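You operate a simulated robot arm through the tools that you are given. There is no shell and no other tool. Be economical: measure what you need, move in short steps, check, and stop when the job is done.

Carry out the task below with a simulated robot arm. There is one attempt and no reset: what you move stays moved.

JOB
Unlock the grey case and set out both power banks.
Fine: turn the lock dial to the number on the lock code card and free the latch; the teal power bank goes in the green bay, the white one in the purple bay; the lid stays open. Set down upright: what you pick out.

It is judged by the outcome, as a careful person would: the job done as asked, and still so three seconds after it is handed in. It fails if anything else is knocked over, pushed out of place, dropped, spilled or broken. A push-on lid holds only when it is set on centred and level and pressed home; a screw cap is set on level and turned clockwise until tight.

ROBOT AND FRAMES
A 6-joint arm with a fingered hand, fixed in place. Base frame: the origin is at the foot of the arm, x ahead of it, y to its left, z up. Lengths are in mm, angles in rad, forces in N, time in s.
With the tool pointing down near the work surface it reaches from about 320 to 820 mm from the base axis. Its first joint turns from -2.897 to 2.897 rad. Payload 4 kg.
The TCP is the grasp point between the finger pads, 26 mm short of the fingertips. In the tool frame z runs along the fingers and y along their closing line. The gripper opens to 132 mm. The gripper's body begins 73 mm behind the TCP. The gripper is a hand of 5 fingers: y runs from the thumb to the fingers, the wrist lies at [0, 0, -239] in the tool frame.
Orientation is that of the tool frame in the base frame, as [roll, pitch, yaw] about the fixed x, y, z axes, in that order (R = Rz(yaw) Ry(pitch) Rx(roll)). With the fingers straight down and closing along the base's y, the tool's x points along the base's -x, its y along +y and its z along -z.

CONTROLS
- The arm moves only by the tool send_rows. Its argument "deltas" is one flat list of numbers, 6 for each row, row after row: the shift along the tool's x, y, z in mm, then the turn, a rotation vector about the tool's x, y, z in rad. In form: [x, y, z, ax, ay, az, x, y, z, ax, ay, az, ...]. A call has 1 to 12 rows; each row is the pose to reach, as a shift and turn from the pose commanded when the call began, along the tool's axes at that moment. A row lasts 0.2 s, in which the tool goes at most 50 mm and 0.15 rad; a call with a longer step from one row to the next is refused whole. Where a pose cannot be reached the arm comes as near as it can. A force on the tool above 90 N (or 10 N above the force at the start of the call, whichever is more), or a blocked arm, ends the call early, and 0.2 s more pass. In this call time passes only in rows, and 0.2 s behind the last. It gives the time, the measured TCP pose, the force on the tool (base axes), the opening and the grip force at its end, in the units of the frame above (readings bear some noise), with the torque about the TCP (base axes, N m) and any sound that the robot's microphone picked up.
- Cameras (640 x 400 px; columns grow to the right, rows downward): "scene" is fixed at [400.6, -500.7, 1577.1]; the picture's right is [0.94, 0.33, 0.00], its down [0.33, -0.94, -0.11] and it looks along [-0.04, 0.10, -0.99] (base axes); focal length 214 px, centre (320, 200). "wrist" rides on the gripper at [85, 2, -97] in the tool frame; the picture's right is [-0.02, 1.00, 0.00], its down [-0.75, -0.02, -0.66] and it looks along [-0.66, -0.01, 0.75] (tool axes); focal length 270 px, centre (320, 200). There is no depth. A picture from a camera that has moved, and an enlarged one, comes with that camera's place and axes in the base frame and with its lens.
- capture(camera): a new picture of that camera. It takes no simulated time.
- move_fingers(finger1, finger2, finger3, finger4, thumb_bend): sets how far each is bent, from 0 (flat) to 1 (curled in); at 0.3 the hand is open as for a grip, at 0.7 the pads meet at the TCP. One left out holds its place. A second passes; each finger stops where it meets its share of the squeeze, and holds until it gets a number again. It is the only way to open and close the hand. It gives what a move gives, with no picture; readings hold the bend of each and the force on the fingers (four entries, about 0 where the hand has none), thumb and palm.
- close_up(camera, box): a new picture of the part [left, top, right, bottom] of that camera's present view, enlarged. It takes no simulated time.
- hand_in(): hands the job in; it is judged then, once.

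Work in short steps. Places have to be worked out from the pictures, the camera data and where the tool is seen: move nearer, look again, correct. Check each grasp and each placing, and mend what went wrong. You have 120 turns and 68 pictures in all, those below and enlarged ones among them. Open the gripper and draw the arm clear of the work before you hand the job in, unless the task says otherwise; then end with one line.

The tools are called as a command line: name --argument value ..., lists and objects as JSON in quotes. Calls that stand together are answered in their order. send_rows: Moves the arm, as the interface text tells. Its arguments: {"type":"object","properties":{"deltas":{"type":"array"}},"required":["deltas"]} The other tools are called the same way: move_fingers (finger1, finger2, finger3, finger4, thumb_bend) moves the fingers one by one; capture (camera) takes a picture; close_up (camera, box) takes an enlarged picture of a part of a camera's view; hand_in () hands the job in.

At the start:

```text
time: 0.0
tool_pos: [395.0, -241.2, 1314.2]
tool_rot: [3.141, 0.0, 3.141]
force: [-0.4, 0.4, 0.1]
torque: [-0.03, -0.01, -0.03]
opening: 131.9
gripper_force: 0.1
shape: jaw
bend: [0.3, 0.3, 0.3, 0.3, 0.3]
finger forces: [0.1, 0.0, 0.0, 0.0, 0.0, 0.0]
```

scene: 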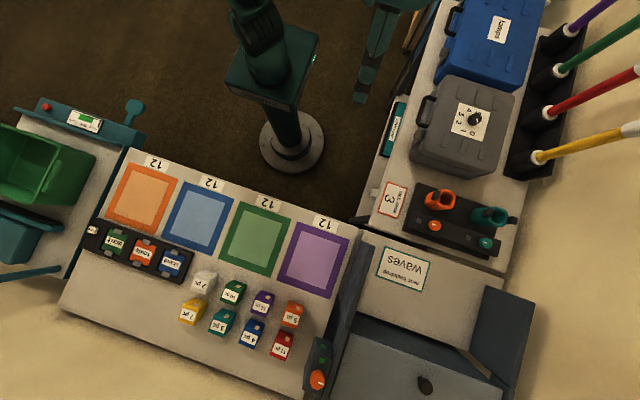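
wrist: 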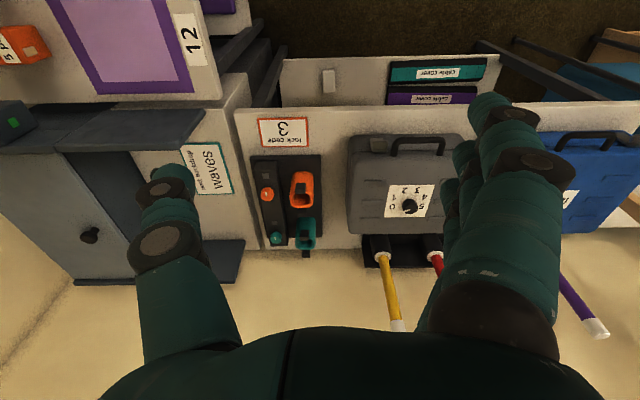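

I place the dial at about (739, -38, 948) by triangulating the two views. I'll enlarge the case and card to see the details.

close_up --camera "scene" --box '[370, 60, 530, 160]'

close_up --camera "wrist" --box '[240, 110, 480, 260]'

close_up --camera "scene" --box '[200, 140, 400, 320]'

```text
4.00 times, centred on (450, 110) of scene
camera zoom: at [400.6, -500.7, 1577.1], right [0.94, 0.33, 0.0], down [0.33, -0.94, -0.11], along [-0.04, 0.1, -0.99], focal length 858 px, centre (-200, 560)
```

zoom: 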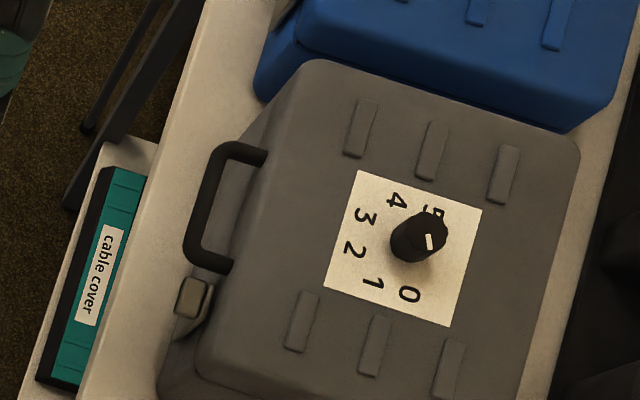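

```text
2.67 times, centred on (360, 185) of wrist
camera zoom: at [310.4, -239.9, 1409.0], right [0.02, 1.0, 0.0], down [0.75, -0.02, 0.66], along [0.66, -0.01, -0.75], focal length 721 px, centre (213, 240)
```

zoom: 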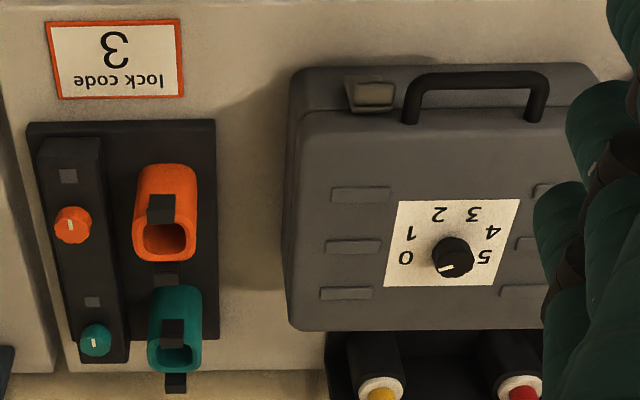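

```text
2.22 times, centred on (300, 230) of scene
camera zoom: at [400.6, -500.7, 1577.1], right [0.94, 0.33, 0.0], down [0.33, -0.94, -0.11], along [-0.04, 0.1, -0.99], focal length 477 px, centre (364, 133)
```

zoom: 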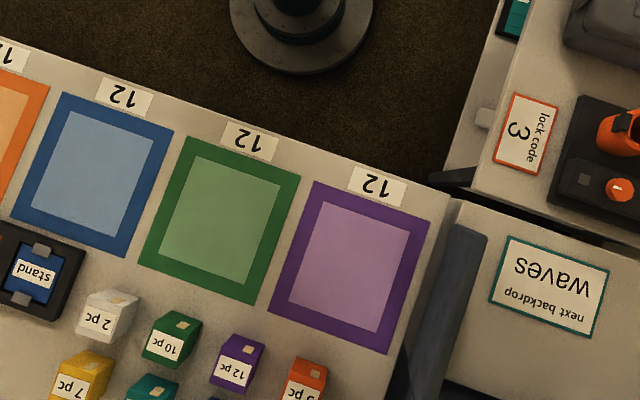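

The dial needs to go to 3, and a latch sits at the front left of the case, beside the handle. I'll move the hand nearer, keeping well above the case, to see the pointer and latch.

send_rows --deltas '[-30, 22, 20, 0, 0, 0, -60, 44, 40, 0, 0, 0, -90, 66, 60, 0, 0, 0, -120, 88, 80, 0, 0, 0, -150, 110, 100, 0, 0, 0, -180, 132, 120, 0, 0, 0, -210, 154, 140, 0, 0, 0, -235, 176, 160, 0, 0, 0]'

capture --camera "wrist"

```text
time: 1.8
tool_pos: [630.0, -64.8, 1154.5]
tool_rot: [-3.14, 0.004, -3.141]
force: [0.1, 0.9, 0.4]
torque: [0.01, -0.03, 0.02]
opening: 131.8
gripper_force: 0.0
shape: jaw
bend: [0.3, 0.3, 0.3, 0.3, 0.3]
finger forces: [0.0, 0.0, 0.0, 0.1, 0.0, 0.0]
```

```text
62 pictures are left
camera wrist: at [545.9, -63.2, 1248.8], right [0.02, 1.0, 0.0], down [0.75, -0.02, 0.66], along [0.66, -0.01, -0.75], focal length 270 px, centre (320, 200)
```

wrist: 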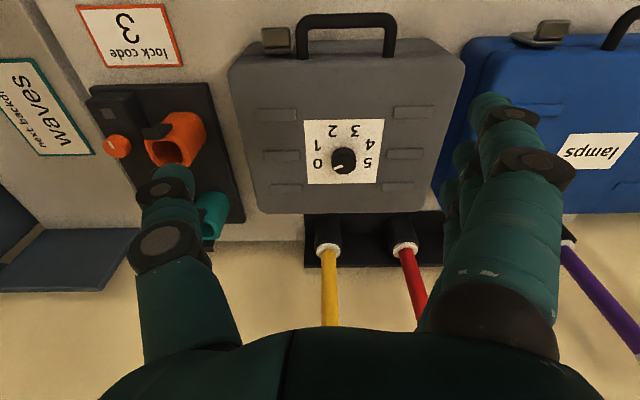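

close_up --camera "wrist" --box '[290, 110, 400, 190]'

close_up --camera "wrist" --box '[220, 0, 480, 162]'

```text
5.00 times, centred on (345, 150) of wrist
camera zoom: at [545.9, -63.2, 1248.8], right [0.02, 1.0, 0.0], down [0.75, -0.02, 0.66], along [0.66, -0.01, -0.75], focal length 1351 px, centre (195, 450)
```

zoom: 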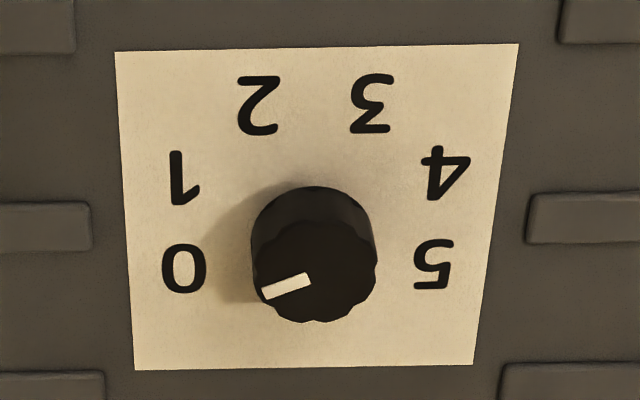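

```text
2.46 times, centred on (350, 81) of wrist
camera zoom: at [545.9, -63.2, 1248.8], right [0.02, 1.0, 0.0], down [0.75, -0.02, 0.66], along [0.66, -0.01, -0.75], focal length 665 px, centre (246, 493)
```

zoom: 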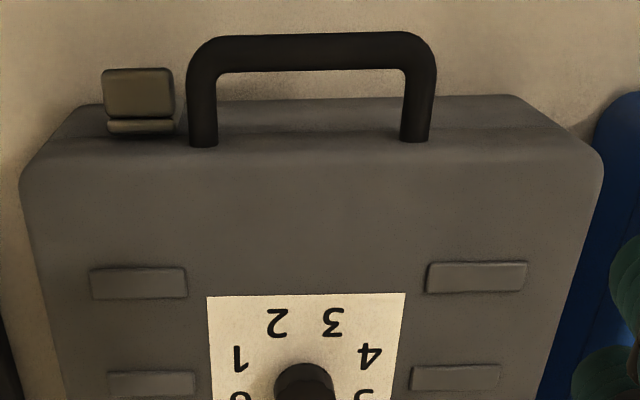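

The pointer sits at 0, with digits about 40° apart, so it needs roughly 120° clockwise seen from above. I judge the knob top to be near (750, -34, 942), so I'll move above it and look again.

send_rows --deltas '[-30, 8, 35, 0, 0, 0, -60, 16, 70, 0, 0, 0, -90, 24, 105, 0, 0, 0, -120, 31, 140, 0, 0, 0]'

capture --camera "wrist"

close_up --camera "scene" --box '[370, 60, 530, 160]'

```text
time: 2.8
tool_pos: [749.4, -34.9, 1015.6]
tool_rot: [3.141, 0.002, -3.142]
force: [0.5, -0.2, 0.0]
torque: [-0.02, -0.01, 0.0]
opening: 131.8
gripper_force: 0.0
shape: jaw
bend: [0.3, 0.3, 0.3, 0.3, 0.3]
finger forces: [0.1, 0.1, 0.1, 0.0, 0.0, 0.0]
```

```text
59 pictures are left
camera wrist: at [666.0, -32.4, 1110.1], right [0.02, 1.0, 0.0], down [0.75, -0.01, 0.66], along [0.66, -0.01, -0.75], focal length 270 px, centre (320, 200)
```

wrist: 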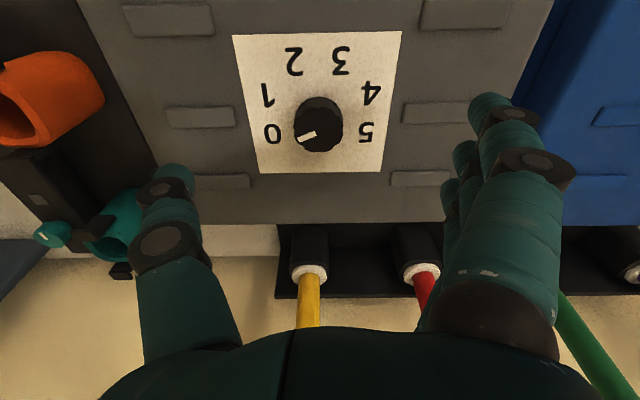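

```text
4.00 times, centred on (450, 110) of scene
camera zoom: at [400.6, -500.7, 1577.1], right [0.94, 0.33, 0.0], down [0.33, -0.94, -0.11], along [-0.04, 0.1, -0.99], focal length 858 px, centre (-200, 560)
```

zoom: 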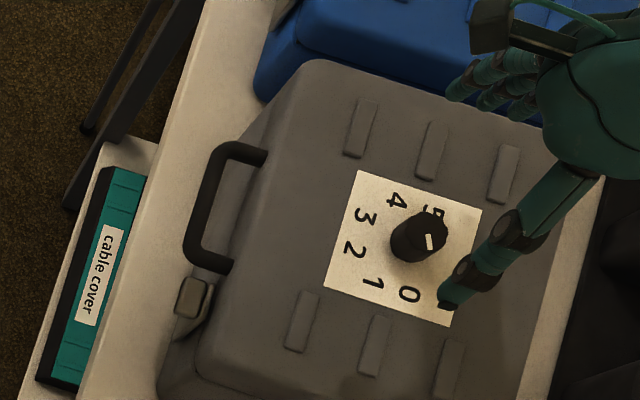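

The knob is centred near (753, -34), about 33 mm across, with its top near z 941. The middle fingers lie about ±11 mm in tool x and the thumb at 0, so I'll bend those in the air to see where the tips go.

move_fingers --finger1 0.3 --finger2 0.55 --finger3 0.55 --finger4 0.3 --thumb_bend 0.55

capture --camera "wrist"

close_up --camera "scene" --box '[410, 50, 570, 150]'

```text
time: 3.8
tool_pos: [750.2, -33.3, 1014.1]
tool_rot: [-3.141, 0.002, 3.141]
force: [-0.3, 0.8, 0.7]
torque: [0.03, -0.02, -0.02]
opening: 99.4
gripper_force: 0.0
shape: fingers
bend: [0.3, 0.55, 0.55, 0.3, 0.55]
finger forces: [0.1, 0.1, 0.0, 0.0, 0.1, 0.0]
```

```text
57 pictures are left
camera wrist: at [665.9, -32.6, 1109.3], right [0.02, 1.0, 0.0], down [0.75, -0.02, 0.66], along [0.66, -0.01, -0.75], focal length 270 px, centre (320, 200)
```

wrist: 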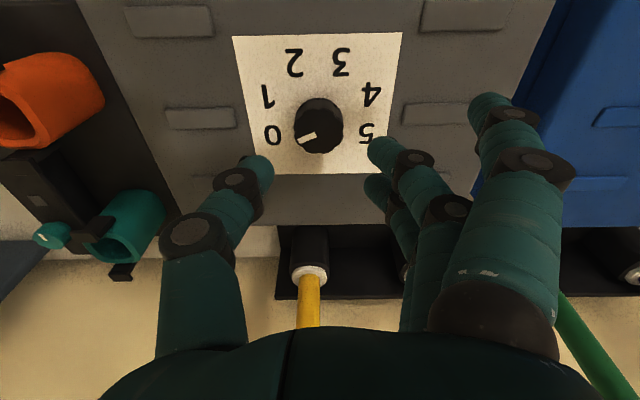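

```text
4.00 times, centred on (490, 100) of scene
camera zoom: at [400.6, -500.7, 1577.1], right [0.94, 0.33, 0.0], down [0.33, -0.94, -0.11], along [-0.04, 0.1, -0.99], focal length 858 px, centre (-360, 600)
```

zoom: 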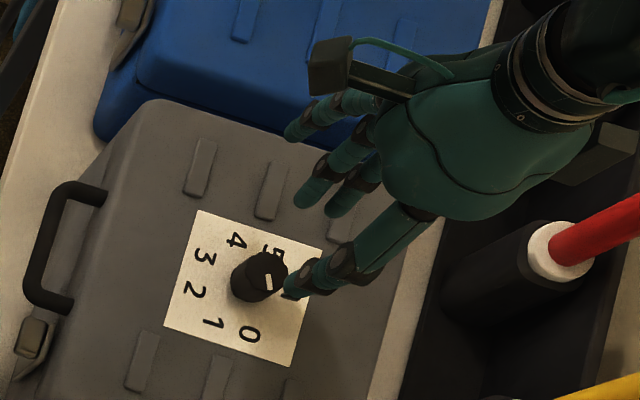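

At bend 0.55 the tips are about ±33 mm apart and 26 mm below the TCP, so the thumb with fingers 2 and 3 can take the knob. I'll pre-rotate the hand 1.05 rad counter-clockwise above the knob and centre it.

send_rows --deltas '[-3, -0.5, 0, 0, 0, -0.15, -3, -0.5, 0, 0, 0, -0.3, -3, -0.5, 0, 0, 0, -0.45, -3, -0.5, 0, 0, 0, -0.6, -3, -0.5, 0, 0, 0, -0.75, -3, -0.5, 0, 0, 0, -0.9, -3, -0.5, 0, 0, 0, -1.05, -3, -0.5, 0, 0, 0, -1.1]'

capture --camera "wrist"

```text
time: 5.6
tool_pos: [753.0, -34.9, 1015.5]
tool_rot: [-3.139, 0.004, -2.04]
force: [0.8, -0.5, 1.0]
torque: [-0.01, 0.0, 0.01]
opening: 99.1
gripper_force: 0.0
shape: fingers
bend: [0.3, 0.55, 0.55, 0.3, 0.55]
finger forces: [0.1, 0.0, 0.0, 0.0, 0.0, 0.1]
```

```text
55 pictures are left
camera wrist: at [713.8, -109.7, 1109.5], right [-0.88, 0.47, 0.0], down [0.35, 0.66, 0.66], along [0.31, 0.58, -0.75], focal length 270 px, centre (320, 200)
```

wrist: 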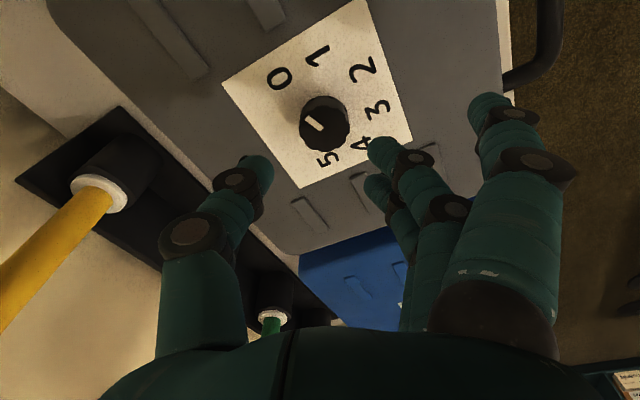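

Combining both views puts the knob top at about (750, -34, 947). I'll correct by 3 mm and lower until the tips are just below the knob top.

send_rows --deltas '[0.5, 3, 15, 0, 0, 0, 0.5, 3, 30, 0, 0, 0, 0.5, 3, 40, 0, 0, 0, 0.5, 3, 48, 0, 0, 0]'

capture --camera "wrist"

close_up --camera "scene" --box '[410, 50, 570, 150]'

```text
time: 6.6
tool_pos: [748.5, -34.5, 966.4]
tool_rot: [-3.139, 0.001, -2.04]
force: [1.5, 0.3, 0.5]
torque: [0.03, -0.01, -0.03]
opening: 99.2
gripper_force: 0.0
shape: fingers
bend: [0.3, 0.55, 0.55, 0.3, 0.55]
finger forces: [0.1, 0.0, 0.1, 0.0, 0.1, 0.1]
```

```text
54 pictures are left
camera wrist: at [710.3, -109.1, 1061.4], right [-0.88, 0.47, 0.0], down [0.35, 0.66, 0.66], along [0.31, 0.58, -0.75], focal length 270 px, centre (320, 200)
```

wrist: 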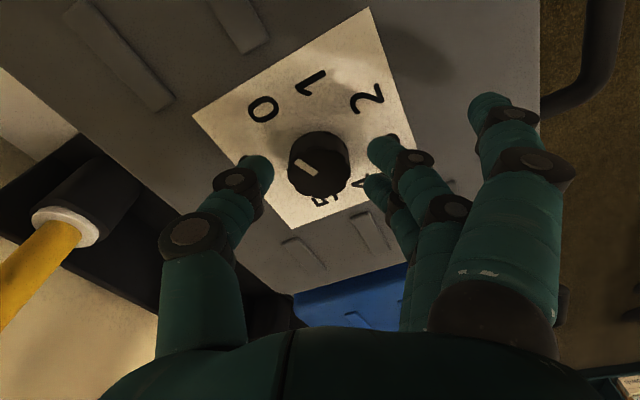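

```text
4.00 times, centred on (490, 100) of scene
camera zoom: at [400.6, -500.7, 1577.1], right [0.94, 0.33, 0.0], down [0.33, -0.94, -0.11], along [-0.04, 0.1, -0.99], focal length 858 px, centre (-360, 600)
```

zoom: 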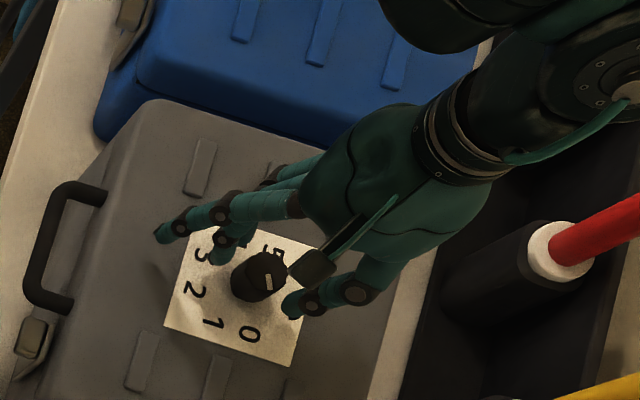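

The knob is centred between thumb and fingers. I'll go down another 7 mm and close on it.

send_rows --deltas '[0.5, 0, 4, 0, 0, 0, 1, 0, 7, 0, 0, 0]'

move_fingers --finger2 0.68 --finger3 0.68 --thumb_bend 0.68

capture --camera "wrist"

```text
time: 7.2
tool_pos: [749.4, -35.0, 959.4]
tool_rot: [-3.138, 0.002, -2.042]
force: [0.3, 0.8, 0.3]
torque: [-0.04, -0.02, 0.0]
opening: 99.2
gripper_force: 0.0
shape: fingers
bend: [0.3, 0.55, 0.55, 0.3, 0.55]
finger forces: [0.0, 0.1, 0.0, 0.0, 0.0, 0.0]
```

```text
time: 8.2
tool_pos: [750.3, -35.5, 959.5]
tool_rot: [-3.14, 0.0, -2.042]
force: [1.3, -0.3, -4.4]
torque: [-0.02, 0.0, 0.01]
opening: 89.3
gripper_force: 8.1
shape: fingers
bend: [0.3, 0.63, 0.63, 0.3, 0.64]
finger forces: [0.0, 3.5, 3.7, 0.1, 8.8, 0.1]
```

```text
52 pictures are left
camera wrist: at [710.3, -109.8, 1054.6], right [-0.88, 0.47, 0.0], down [0.35, 0.66, 0.66], along [0.31, 0.58, -0.75], focal length 270 px, centre (320, 200)
```

wrist: 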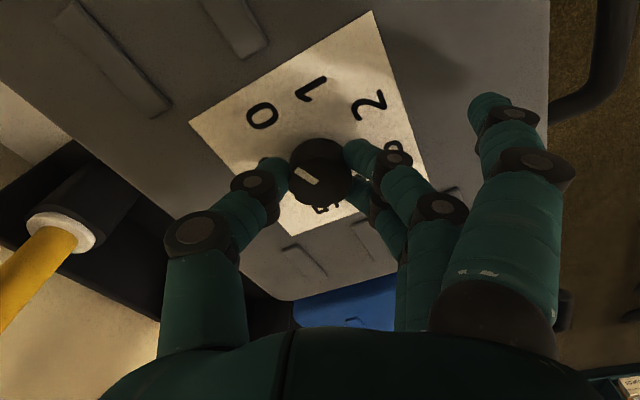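

The knob is gripped with balanced finger forces. I'll turn 0.75 rad clockwise and check that the pointer follows.

send_rows --deltas '[0, 0, 0, 0, 0, 0.15, 0, 0, 0, 0, 0, 0.3, 0, 0, 0, 0, 0, 0.45, 0, 0, 0, 0, 0, 0.6, 0, 0, 0, 0, 0, 0.75]'

capture --camera "wrist"

```text
time: 9.4
tool_pos: [750.3, -35.7, 959.6]
tool_rot: [3.142, 0.001, -2.794]
force: [-0.3, -1.6, -3.7]
torque: [0.01, 0.0, 0.03]
opening: 89.3
gripper_force: 8.4
shape: fingers
bend: [0.3, 0.63, 0.63, 0.3, 0.64]
finger forces: [0.0, 3.9, 3.7, 0.1, 8.4, 0.0]
```

```text
51 pictures are left
camera wrist: at [670.1, -62.3, 1054.6], right [-0.32, 0.95, 0.0], down [0.71, 0.24, 0.66], along [0.62, 0.21, -0.75], focal length 270 px, centre (320, 200)
```

wrist: 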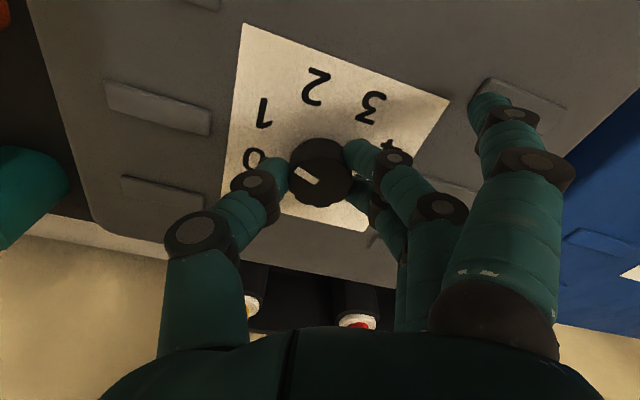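

The pointer moves with the hand. I'll continue another 1.2 rad (1.95 total) and compare it with the 3.

send_rows --deltas '[0, 0, 0, 0, 0, 0.15, 0, 0, 0, 0, 0, 0.3, 0, 0, 0, 0, 0, 0.45, 0, 0, 0, 0, 0, 0.6, 0, 0, 0, 0, 0, 0.75, 0, 0, 0, 0, 0, 0.9, 0, 0, 0, 0, 0, 1.05, 0, 0, 0, 0, 0, 1.2]'

close_up --camera "wrist" --box '[200, 80, 440, 230]'

close_up --camera "scene" --box '[430, 90, 510, 140]'

```text
time: 11.2
tool_pos: [750.8, -35.0, 958.4]
tool_rot: [3.139, 0.002, 2.29]
force: [-1.0, 1.1, -3.9]
torque: [0.04, 0.03, 0.02]
opening: 89.1
gripper_force: 7.9
shape: fingers
bend: [0.3, 0.63, 0.63, 0.3, 0.64]
finger forces: [0.0, 4.4, 3.6, 0.0, 8.4, 0.1]
```

```text
2.67 times, centred on (320, 155) of wrist
camera zoom: at [696.0, 29.6, 1054.7], right [0.77, 0.64, 0.0], down [0.48, -0.58, 0.66], along [0.42, -0.5, -0.75], focal length 721 px, centre (320, 320)
```

zoom: 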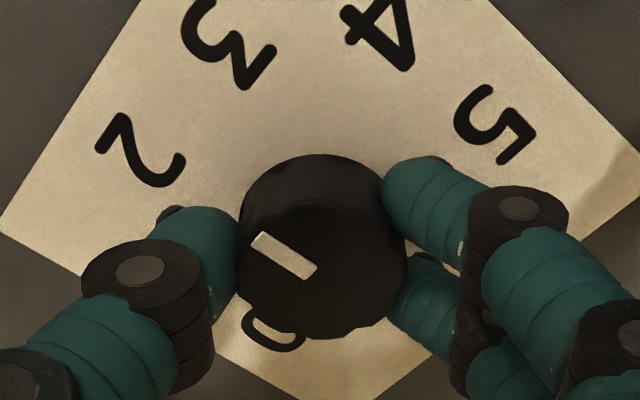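

```text
8.00 times, centred on (470, 115) of scene
camera zoom: at [400.6, -500.7, 1577.1], right [0.94, 0.33, 0.0], down [0.33, -0.94, -0.11], along [-0.04, 0.1, -0.99], focal length 1716 px, centre (-880, 880)
```

zoom: 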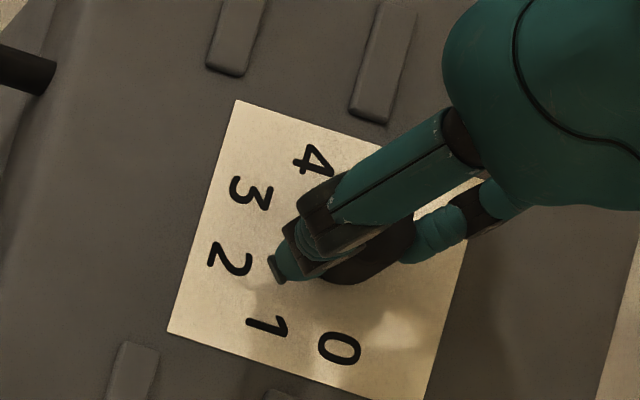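

The pointer lies roughly midway between 2 and 3, about 20° short. I'll turn another 0.35 rad and look again.

send_rows --deltas '[0, 0, 0, 0, 0, 0.12, 0, 0, 0, 0, 0, 0.24, 0, 0, 0, 0, 0, 0.35]'

move_fingers --finger2 0.53 --finger3 0.53 --thumb_bend 0.53

close_up --camera "wrist" --box '[200, 80, 440, 230]'

```text
time: 12.0
tool_pos: [750.1, -34.2, 959.2]
tool_rot: [3.139, 0.002, 1.941]
force: [-0.5, -0.2, -3.9]
torque: [0.02, -0.03, 0.0]
opening: 89.0
gripper_force: 8.9
shape: fingers
bend: [0.3, 0.63, 0.63, 0.3, 0.64]
finger forces: [0.1, 4.3, 4.0, 0.0, 8.3, 0.1]
```

```text
time: 13.0
tool_pos: [750.3, -34.9, 960.0]
tool_rot: [3.14, -0.001, 1.943]
force: [0.9, 0.0, 0.4]
torque: [-0.01, -0.04, 0.05]
opening: 101.3
gripper_force: 0.1
shape: fingers
bend: [0.3, 0.53, 0.53, 0.3, 0.53]
finger forces: [0.0, 0.1, 0.0, 0.0, 0.1, 0.0]
```

```text
2.67 times, centred on (320, 155) of wrist
camera zoom: at [721.2, 44.4, 1054.7], right [0.94, 0.34, 0.0], down [0.26, -0.71, 0.66], along [0.23, -0.62, -0.75], focal length 721 px, centre (320, 320)
```

zoom: 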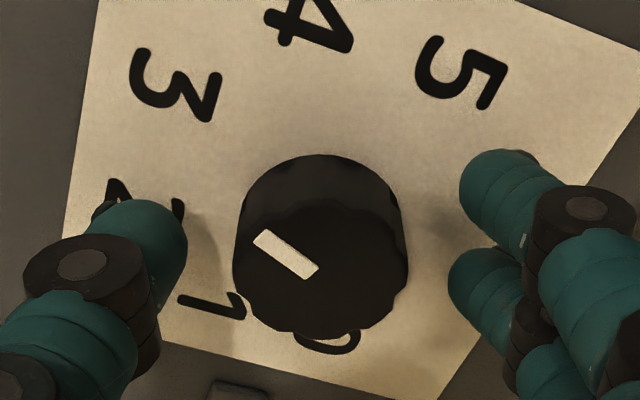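

Released. I'll raise straight up, turn the hand back to neutral and read the dial from the undistorted side.

send_rows --deltas '[0, 0, -30, 0, 0, 0, 0, 0, -60, 0, 0, 0, 0, 0, -90, 0, 0, -0.15, 0, 0, -90, 0, 0, -0.3, 0, 0, -90, 0, 0, -0.45, 0, 0, -90, 0, 0, -0.6, 0, 0, -90, 0, 0, -0.75, 0, 0, -90, 0, 0, -0.9, 0, 0, -90, 0, 0, -1.05, 0, 0, -90, 0, 0, -1.2]'

close_up --camera "wrist" --box '[220, 20, 420, 145]'

close_up --camera "scene" --box '[430, 90, 510, 140]'

```text
time: 15.2
tool_pos: [749.5, -34.9, 1049.6]
tool_rot: [-3.14, 0.004, -3.14]
force: [0.3, -0.6, -0.4]
torque: [0.02, 0.01, -0.03]
opening: 101.8
gripper_force: 0.1
shape: fingers
bend: [0.3, 0.53, 0.53, 0.3, 0.53]
finger forces: [0.0, 0.0, 0.1, 0.0, 0.0, 0.0]
```

```text
3.20 times, centred on (320, 82) of wrist
camera zoom: at [665.1, -33.4, 1144.1], right [0.02, 1.0, 0.0], down [0.75, -0.01, 0.66], along [0.66, -0.01, -0.75], focal length 865 px, centre (320, 576)
```

zoom: 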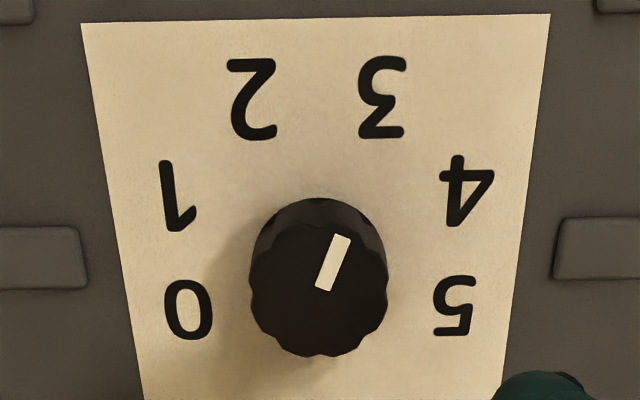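

```text
8.00 times, centred on (470, 115) of scene
camera zoom: at [400.6, -500.7, 1577.1], right [0.94, 0.33, 0.0], down [0.33, -0.94, -0.11], along [-0.04, 0.1, -0.99], focal length 1716 px, centre (-880, 880)
```

zoom: 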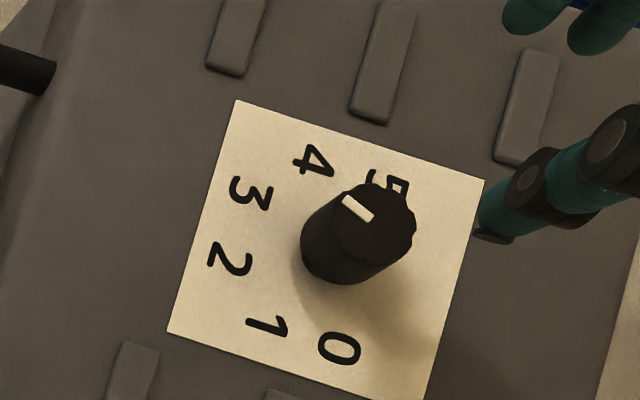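

The pointer now reads 3 within a few degrees. Next I'll move back in front of the case to inspect the latch, which I place near (607, -111, 900).

send_rows --deltas '[45, -20, 0, 0, 0, 0, 90, -40, 0, 0, 0, 0, 135, -60, 0, 0, 0, 0, 180, -76, 0, 0, 0, 0, 220, -76, 20, 0, 0, 0]'

capture --camera "wrist"

```text
time: 16.4
tool_pos: [627.0, -118.7, 1101.3]
tool_rot: [3.138, -0.001, -3.14]
force: [-0.2, -0.2, 0.3]
torque: [0.0, 0.01, -0.02]
opening: 101.7
gripper_force: 0.1
shape: fingers
bend: [0.3, 0.53, 0.53, 0.3, 0.53]
finger forces: [0.0, 0.0, 0.0, 0.0, 0.1, 0.1]
out of reach, approached as far as the arm can: row 2, 3, 4, 5
```

```text
45 pictures are left
camera wrist: at [542.6, -118.4, 1196.7], right [0.02, 1.0, 0.0], down [0.75, -0.02, 0.66], along [0.66, -0.01, -0.75], focal length 270 px, centre (320, 200)
```

wrist: 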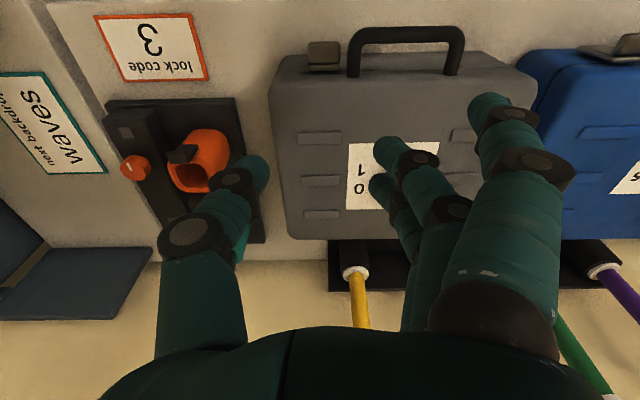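

Several rows were reported out of reach. I'll look at the arm's configuration from above and try a small move from here.

send_rows --deltas '[20, 0, 0, 0, 0, 0, 40, 4, 20, 0, 0, 0]'

capture --camera "scene"

```text
time: 17.0
tool_pos: [617.5, -121.5, 1109.3]
tool_rot: [3.14, -0.003, -3.141]
force: [0.3, 0.2, 0.3]
torque: [0.03, 0.03, -0.01]
opening: 101.5
gripper_force: 0.0
shape: fingers
bend: [0.3, 0.53, 0.53, 0.3, 0.53]
finger forces: [0.1, 0.0, 0.0, 0.0, 0.0, 0.0]
out of reach, approached as far as the arm can: row 1, 2
```

```text
44 pictures are left
```

scene: 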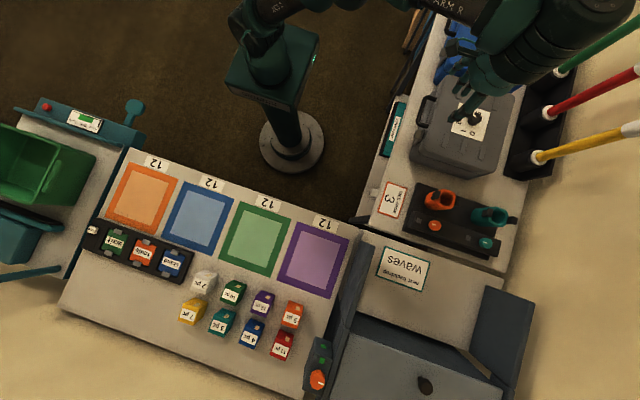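

The arm resists moving inwards and down from here. I'll go up, back towards the base, then down again to see whether that clears it.

send_rows --deltas '[0, 0, -45, 0, 0, 0, 30, 0, -80, 0, 0, 0, 60, 5, -80, 0, 0, 0, 80, 10, -40, 0, 0, 0, 80, 10, 0, 0, 0, 0]'

```text
time: 18.2
tool_pos: [537.6, -112.6, 1108.5]
tool_rot: [3.141, 0.002, -3.141]
force: [0.2, -0.3, -0.1]
torque: [-0.05, -0.01, 0.03]
opening: 101.6
gripper_force: 0.0
shape: fingers
bend: [0.3, 0.53, 0.53, 0.3, 0.53]
finger forces: [0.0, 0.1, 0.0, 0.1, 0.0, 0.0]
```

That cleared it. I'll lower a bit more and photograph the latch.

send_rows --deltas '[10, 0, 30, 0, 0, 0, 20, 0, 60, 0, 0, 0]'

capture --camera "wrist"

```text
time: 18.8
tool_pos: [517.8, -113.1, 1051.3]
tool_rot: [3.14, 0.002, -3.141]
force: [-0.8, 0.2, -0.8]
torque: [-0.03, -0.03, 0.02]
opening: 101.5
gripper_force: 0.1
shape: fingers
bend: [0.3, 0.53, 0.53, 0.3, 0.53]
finger forces: [0.0, 0.1, 0.0, 0.0, 0.0, 0.1]
```

```text
43 pictures are left
camera wrist: at [433.1, -110.4, 1145.9], right [0.02, 1.0, 0.0], down [0.75, -0.02, 0.66], along [0.66, -0.01, -0.75], focal length 270 px, centre (320, 200)
```

wrist: 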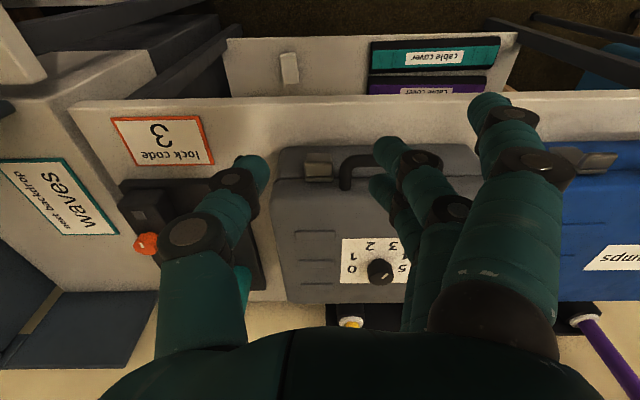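

close_up --camera "wrist" --box '[260, 125, 400, 212]'

close_up --camera "scene" --box '[390, 100, 454, 140]'

```text
4.57 times, centred on (330, 168) of wrist
camera zoom: at [433.1, -110.4, 1145.9], right [0.02, 1.0, 0.0], down [0.75, -0.02, 0.66], along [0.66, -0.01, -0.75], focal length 1236 px, centre (274, 344)
```

zoom: 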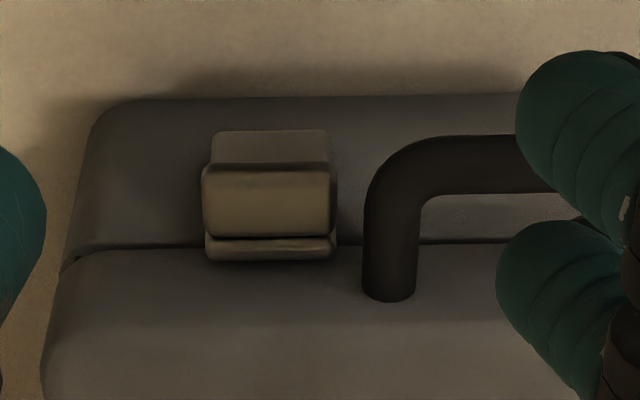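

```text
10.00 times, centred on (422, 120) of scene
camera zoom: at [400.6, -500.7, 1577.1], right [0.94, 0.33, 0.0], down [0.33, -0.94, -0.11], along [-0.04, 0.1, -0.99], focal length 2145 px, centre (-700, 1000)
```

zoom: 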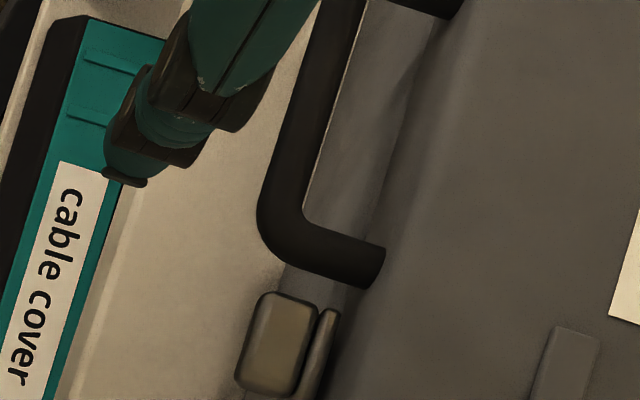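

The latch seems to have a base block on the lower shell, a proud plate, and a strip on the lid. I need a side-on view, so I'll tilt the hand 0.7 rad to make the camera look nearly level.

send_rows --deltas '[0, 0, 0, 0, -0.14, 0, 0, 0, 10, 0, -0.28, 0, 0, 0, 20, 0, -0.42, 0, 0, 0, 35, 0, -0.56, 0, 0, 0, 50, 0, -0.7, 0]'

capture --camera "wrist"

```text
time: 20.0
tool_pos: [517.8, -111.2, 1000.6]
tool_rot: [3.142, 0.703, 3.14]
force: [-0.7, -0.1, 0.7]
torque: [-0.01, -0.01, 0.03]
opening: 101.6
gripper_force: 0.1
shape: fingers
bend: [0.3, 0.53, 0.53, 0.3, 0.53]
finger forces: [0.0, 0.1, 0.0, 0.0, 0.0, 0.1]
```

```text
40 pictures are left
camera wrist: at [391.8, -109.5, 1017.8], right [0.02, 1.0, 0.01], down [0.15, -0.02, 0.99], along [0.99, -0.01, -0.15], focal length 270 px, centre (320, 200)
```

wrist: 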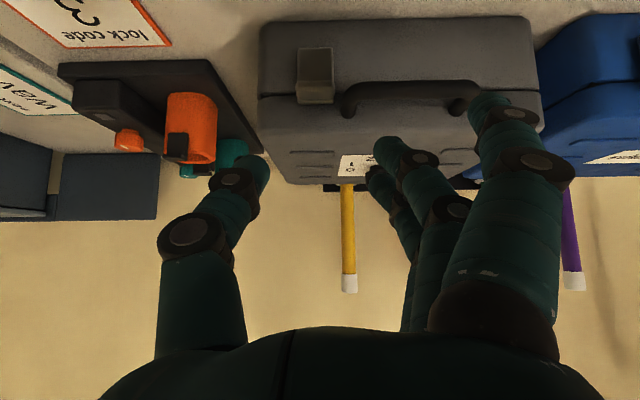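

close_up --camera "wrist" --box '[250, 15, 490, 165]'

```text
2.67 times, centred on (370, 90) of wrist
camera zoom: at [391.8, -109.5, 1017.8], right [0.02, 1.0, 0.01], down [0.15, -0.02, 0.99], along [0.99, -0.01, -0.15], focal length 721 px, centre (187, 493)
```

zoom: 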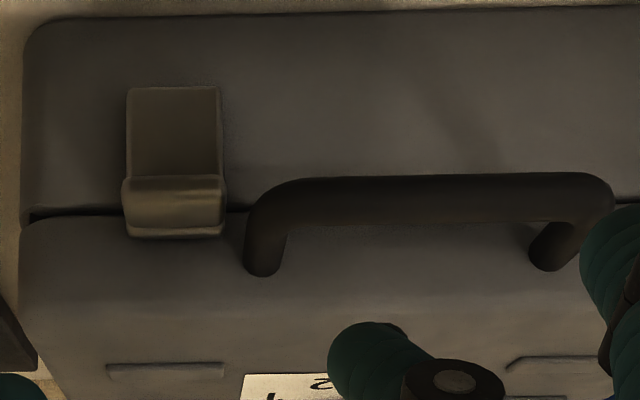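

The image is inverted: the latch has a lip standing proud at the seam. I want its profile, so I'll swing the hand round to look along +y from the case's near-left corner.

send_rows --deltas '[-2, -12, 9, -0.09, 0, -0.11, -5, -24, 17, -0.18, 0, -0.22, -7, -36, 26, -0.27, 0, -0.33, -10, -48, 34, -0.36, 0, -0.44, -12, -60, 43, -0.45, 0, -0.55, -15, -72, 52, -0.54, 0, -0.66, -17, -84, 60, -0.63, 0, -0.77, -19, -97, 69, -0.72, 0, -0.88]'

capture --camera "wrist"

```text
time: 21.8
tool_pos: [576.4, -209.1, 960.8]
tool_rot: [-3.122, 0.693, -1.99]
force: [0.0, -0.3, 0.7]
torque: [0.01, 0.01, -0.01]
opening: 101.5
gripper_force: 0.1
shape: fingers
bend: [0.3, 0.53, 0.53, 0.3, 0.53]
finger forces: [0.1, 0.0, 0.1, 0.0, 0.1, 0.0]
```

```text
38 pictures are left
camera wrist: at [522.4, -323.5, 979.9], right [-0.9, 0.43, 0.0], down [0.07, 0.14, 0.99], along [0.43, 0.89, -0.16], focal length 270 px, centre (320, 200)
```

wrist: 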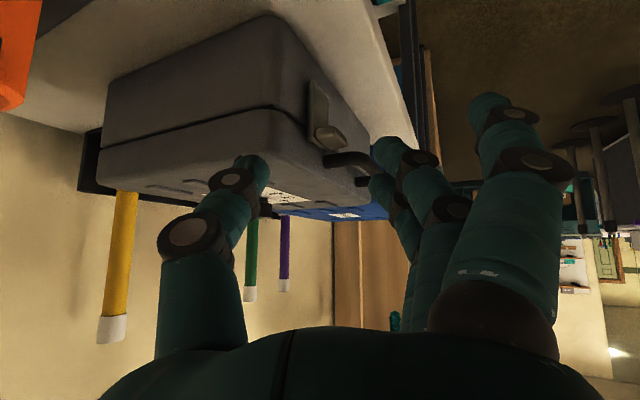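

close_up --camera "wrist" --box '[260, 60, 388, 190]'

```text
3.08 times, centred on (324, 125) of wrist
camera zoom: at [522.4, -323.5, 979.9], right [-0.9, 0.43, 0.0], down [0.07, 0.14, 0.99], along [0.43, 0.89, -0.16], focal length 832 px, centre (308, 431)
```

zoom: 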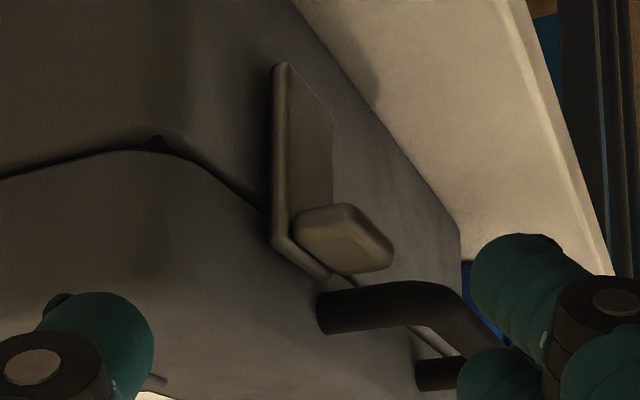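

The latch is a plate across the seam with a tab near its top, standing out towards the arm and sloping slightly down. I'll un-tilt the hand and turn it so the thumb faces the case, ready to press the tab gently from above.

send_rows --deltas '[-10, 0, -12, 0, 0.14, 0, -20, 0, -23, 0, 0.28, 0, -29, 0, -35, 0, 0.42, 0, -38, 0, -46, 0, 0.56, 0, -38, 0, -46, 0, 0.693, 0]'

move_fingers --finger1 1.0 --finger2 1.0 --finger3 1.0 --finger4 1.0 --thumb_bend 0.35

```text
time: 23.0
tool_pos: [582.1, -198.5, 1021.1]
tool_rot: [-3.13, 0.018, -2.016]
force: [0.0, -0.3, -0.3]
torque: [0.03, 0.0, -0.02]
opening: 101.7
gripper_force: 0.0
shape: fingers
bend: [0.3, 0.53, 0.53, 0.3, 0.53]
finger forces: [0.0, 0.0, 0.0, 0.0, 0.0, 0.0]
out of reach, approached as far as the arm can: row 5
```

```text
time: 24.0
tool_pos: [581.8, -198.9, 1022.0]
tool_rot: [-3.131, 0.018, -2.017]
force: [-0.9, -0.7, 0.1]
torque: [-0.01, 0.02, -0.03]
opening: 61.2
gripper_force: 0.0
shape: fingers
bend: [1.0, 1.0, 1.0, 1.0, 0.35]
finger forces: [0.0, 0.0, 0.0, 0.1, 0.1, 0.0]
```

send_rows --deltas '[-13, 19, 0, 0, 0, -0.11, -26, 38, 0, 0, 0, -0.22, -39, 58, 0, 0, 0, -0.33, -53, 77, 0, 0, 0, -0.446]'

capture --camera "wrist"

```text
time: 25.0
tool_pos: [584.4, -81.7, 1079.9]
tool_rot: [3.124, 0.09, -1.625]
force: [0.4, 0.7, -0.1]
torque: [0.01, -0.01, -0.01]
opening: 61.5
gripper_force: 0.1
shape: fingers
bend: [1.0, 1.0, 1.0, 1.0, 0.35]
finger forces: [0.1, 0.0, 0.0, 0.0, 0.0, 0.1]
out of reach, approached as far as the arm can: row 1, 2, 3, 4
```

```text
36 pictures are left
camera wrist: at [579.0, -174.5, 1166.8], right [-1.0, 0.07, 0.02], down [0.06, 0.69, 0.72], along [0.04, 0.72, -0.69], focal length 270 px, centre (320, 200)
```

wrist: 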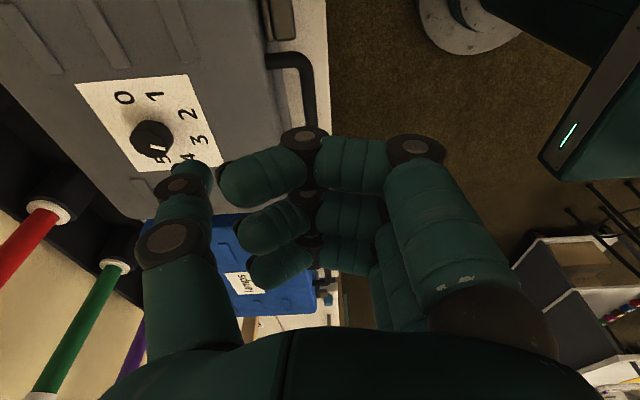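

Another reach limit on this branch. I'll raise and pull in, as worked before, then come down to the target.

send_rows --deltas '[0, 0, -40, 0, 0, 0, 0, 0, -80, 0, 0, 0, 0, 0, -120, 0, 0, 0, 0, 0, -150, 0, 0, 0]'

```text
time: 26.0
tool_pos: [584.0, -87.0, 1140.5]
tool_rot: [3.125, 0.088, -1.625]
force: [-0.1, 0.7, 0.2]
torque: [0.01, 0.0, 0.0]
opening: 61.5
gripper_force: 0.1
shape: fingers
bend: [1.0, 1.0, 1.0, 1.0, 0.35]
finger forces: [0.0, 0.1, 0.1, 0.1, 0.0, 0.1]
out of reach, approached as far as the arm can: row 2, 3, 4
```

This yaw is poorly reachable here. I'll go back to neutral yaw up high and instead use closed fingers pointing straight down in front of the case to press the tab.

send_rows --deltas '[0, 0, 0, 0, 0, 0.15, 0, 0, 0, 0, 0, 0.3, 0, 0, 0, 0, 0, 0.45, 0, 0, 0, 0, 0, 0.6, 0, 0, 0, 0, 0, 0.75, 0, 0, 0, 0, 0, 0.9, 0, 0, 0, 0, 0, 1.05, 0, 0, 0, 0, 0, 1.2, 0, 0, 0, 0, 0, 1.35, 0, 0, 0, 0, 0, 1.5]'

move_fingers --finger1 0.7 --finger2 0.7 --finger3 0.7 --finger4 0.7 --thumb_bend 0.7

```text
time: 28.2
tool_pos: [584.2, -86.5, 1139.0]
tool_rot: [3.051, -0.01, -3.131]
force: [0.5, 0.5, 0.3]
torque: [-0.01, -0.02, 0.0]
opening: 61.7
gripper_force: 0.1
shape: fingers
bend: [1.0, 1.0, 1.0, 1.0, 0.35]
finger forces: [0.0, 0.0, 0.0, 0.0, 0.0, 0.0]
```

```text
time: 29.2
tool_pos: [585.5, -87.8, 1138.9]
tool_rot: [3.051, -0.01, -3.125]
force: [0.4, 0.0, -0.1]
torque: [0.01, -0.02, 0.02]
opening: 24.1
gripper_force: 0.0
shape: fingers
bend: [0.7, 0.7, 0.7, 0.7, 0.7]
finger forces: [0.1, 0.0, 0.1, 0.0, 0.0, 0.0]
```

send_rows --deltas '[10, -15, 0, -0.09, 0.01, 0, 20, -31, 30, -0.09, 0.01, 0, 20, -31, 70, -0.09, 0.01, 0, 20, -31, 110, -0.09, 0.01, 0]'

capture --camera "wrist"

```text
time: 30.4
tool_pos: [557.1, -55.2, 1043.0]
tool_rot: [2.838, 0.01, -2.997]
force: [0.7, -0.2, 0.2]
torque: [0.02, 0.06, -0.01]
opening: 24.0
gripper_force: 0.0
shape: fingers
bend: [0.7, 0.7, 0.7, 0.7, 0.7]
finger forces: [0.1, 0.0, 0.0, 0.1, 0.0, 0.1]
out of reach, approached as far as the arm can: row 1, 2, 3
stopped in row 4: the arm was blocked; the commanded pose is now the measured one
```

```text
35 pictures are left
camera wrist: at [477.5, -94.4, 1134.5], right [-0.12, 0.95, 0.3], down [0.77, -0.1, 0.63], along [0.63, 0.3, -0.72], focal length 270 px, centre (320, 200)
```

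wrist: 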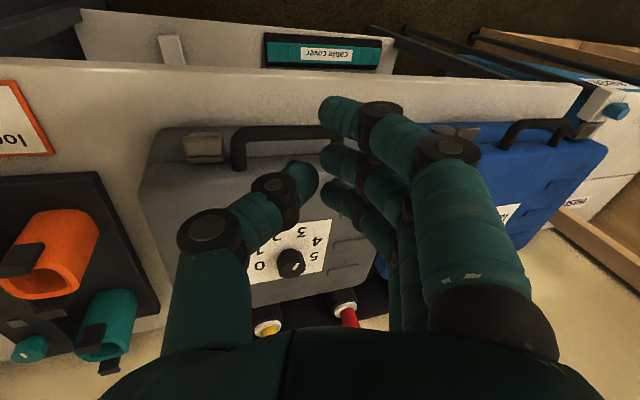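

I used the wrong sign on the tilt correction. I'll raise the hand and restore the straight-down neutral orientation before trying again.

send_rows --deltas '[0, -10, -40, 0.08, 0, 0.04, 10, -20, -80, 0.15, 0, 0.08, 30, -30, -120, 0.22, 0, 0.11, 60, -40, -150, 0.3, 0, 0.145]'

```text
time: 31.4
tool_pos: [509.1, -145.6, 1173.4]
tool_rot: [3.14, -0.014, -3.139]
force: [-0.8, -0.8, -0.5]
torque: [0.0, 0.03, 0.0]
opening: 24.1
gripper_force: 0.1
shape: fingers
bend: [0.7, 0.7, 0.7, 0.7, 0.7]
finger forces: [0.0, 0.1, 0.1, 0.0, 0.0, 0.0]
```

Orientation is neutral again. I'll descend here, in front of the case, toward (555, -120, 1000).

send_rows --deltas '[0, 10, 40, 0, 0, 0, -10, 20, 80, 0, 0, 0, -25, 25, 120, 0, 0, 0, -45, 26, 160, 0, 0, 0, -48, 26, 190, 0, 0, 0]'

capture --camera "wrist"

```text
time: 32.6
tool_pos: [554.7, -119.5, 984.0]
tool_rot: [3.139, -0.012, 3.141]
force: [-0.3, 0.9, 0.3]
torque: [-0.02, 0.0, 0.01]
opening: 24.3
gripper_force: 0.0
shape: fingers
bend: [0.7, 0.7, 0.7, 0.7, 0.7]
finger forces: [0.0, 0.0, 0.1, 0.0, 0.0, 0.1]
```

```text
34 pictures are left
camera wrist: at [471.5, -117.8, 1079.8], right [0.02, 1.0, 0.0], down [0.76, -0.02, 0.65], along [0.65, -0.01, -0.76], focal length 270 px, centre (320, 200)
```

wrist: 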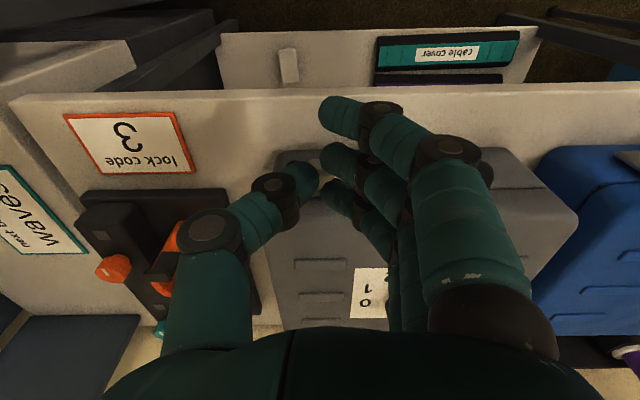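

Clear view; the arm now works here. The leading finger is about 33 mm ahead of the TCP, so I'll place it over the tab (x≈605, y≈-115) and lower to just above.

send_rows --deltas '[-16, -4, 0, 0, 0.01, 0, -16, -4, 30, 0, 0.01, 0, -16, -4, 52, 0, 0.01, 0]'

capture --camera "wrist"

close_up --camera "scene" --box '[380, 80, 476, 140]'

```text
time: 33.4
tool_pos: [569.1, -123.7, 931.2]
tool_rot: [3.139, -0.023, 3.142]
force: [-0.1, 0.4, -0.2]
torque: [-0.03, 0.01, 0.0]
opening: 24.2
gripper_force: 0.1
shape: fingers
bend: [0.7, 0.7, 0.7, 0.7, 0.7]
finger forces: [0.1, 0.0, 0.0, 0.1, 0.1, 0.0]
```

```text
33 pictures are left
camera wrist: at [487.3, -122.3, 1027.7], right [0.02, 1.0, 0.0], down [0.77, -0.02, 0.64], along [0.64, -0.01, -0.77], focal length 270 px, centre (320, 200)
```

wrist: 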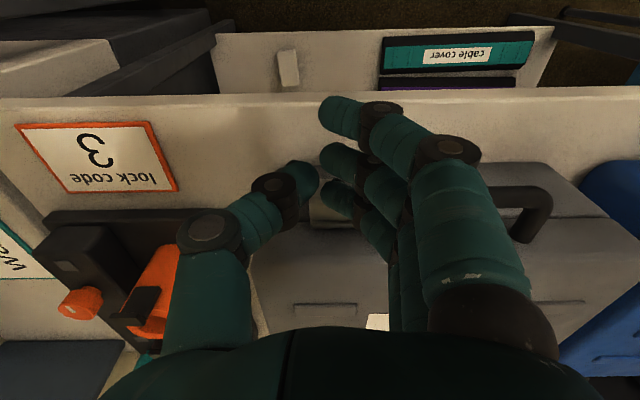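

```text
6.67 times, centred on (428, 110) of scene
camera zoom: at [400.6, -500.7, 1577.1], right [0.94, 0.33, 0.0], down [0.33, -0.94, -0.11], along [-0.04, 0.1, -0.99], focal length 1430 px, centre (-400, 800)
```

zoom: 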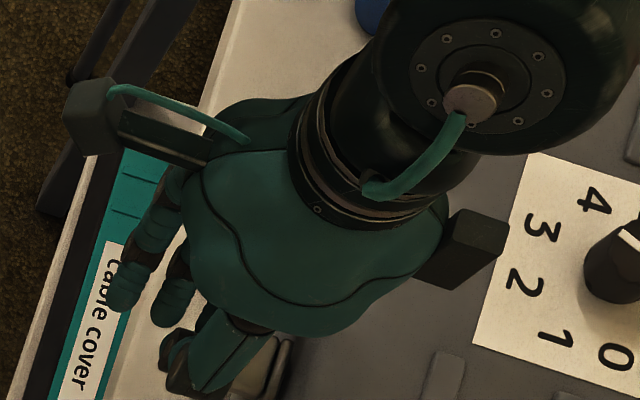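

The fingertip is lined up over the tab. I'll lower in small steps and watch the force.

send_rows --deltas '[0, 0, 4, 0, 0, 0, 0, 0, 8, 0, 0, 0]'

send_rows --deltas '[0, 0, 3, 0, 0, 0, 0, 0, 6, 0, 0, 0]'

send_rows --deltas '[0, 0, 3, 0, 0, 0, 0, 0, 5, 0, 0, 0]'

```text
time: 34.0
tool_pos: [569.9, -123.7, 922.1]
tool_rot: [3.141, -0.023, -3.14]
force: [-0.3, -0.4, 0.5]
torque: [0.02, 0.0, 0.01]
opening: 24.3
gripper_force: 0.1
shape: fingers
bend: [0.7, 0.7, 0.7, 0.7, 0.7]
finger forces: [0.1, 0.0, 0.1, 0.4, 0.1, 0.0]
```

```text
time: 34.6
tool_pos: [569.1, -122.2, 918.5]
tool_rot: [3.138, -0.022, -3.14]
force: [-1.9, 5.3, 16.4]
torque: [0.12, -0.61, 0.19]
opening: 24.0
gripper_force: 8.6
shape: fingers
bend: [0.7, 0.7, 0.7, 0.73, 0.7]
finger forces: [0.1, 0.1, 0.1, 16.6, 0.0, 0.1]
```

```text
time: 35.2
tool_pos: [570.2, -123.7, 911.8]
tool_rot: [3.141, -0.022, 3.14]
force: [0.1, 5.4, 13.7]
torque: [0.01, -0.49, 0.19]
opening: 24.1
gripper_force: 6.9
shape: fingers
bend: [0.7, 0.7, 0.7, 0.78, 0.7]
finger forces: [0.0, 0.1, 0.1, 12.9, 0.0, 0.1]
```

Finger 4 touched at TCP z≈922 and the load fell slightly as I kept pressing. I'll look at what moved.

close_up --camera "wrist" --box '[240, 80, 440, 240]'

close_up --camera "scene" --box '[380, 100, 460, 150]'

```text
2.50 times, centred on (340, 160) of wrist
camera zoom: at [487.3, -121.9, 1009.8], right [0.02, 1.0, 0.0], down [0.77, -0.02, 0.64], along [0.64, -0.01, -0.77], focal length 676 px, centre (270, 300)
```

zoom: 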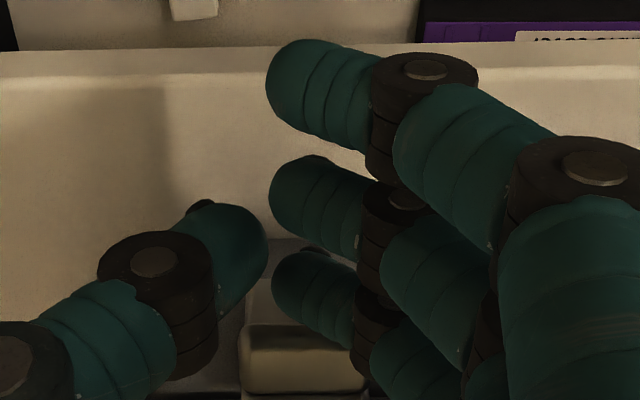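

```text
8.00 times, centred on (420, 125) of scene
camera zoom: at [400.6, -500.7, 1577.1], right [0.94, 0.33, 0.0], down [0.33, -0.94, -0.11], along [-0.04, 0.1, -0.99], focal length 1716 px, centre (-480, 800)
```

zoom: 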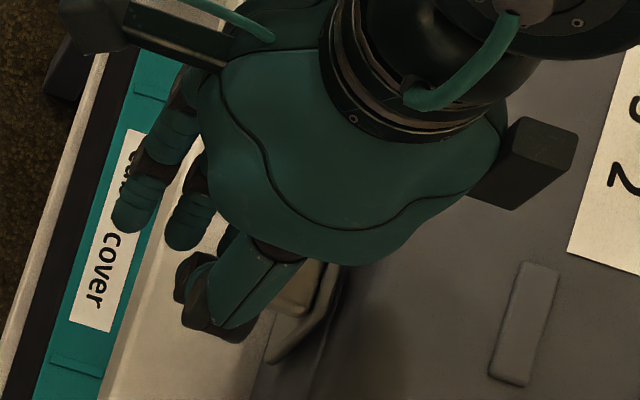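

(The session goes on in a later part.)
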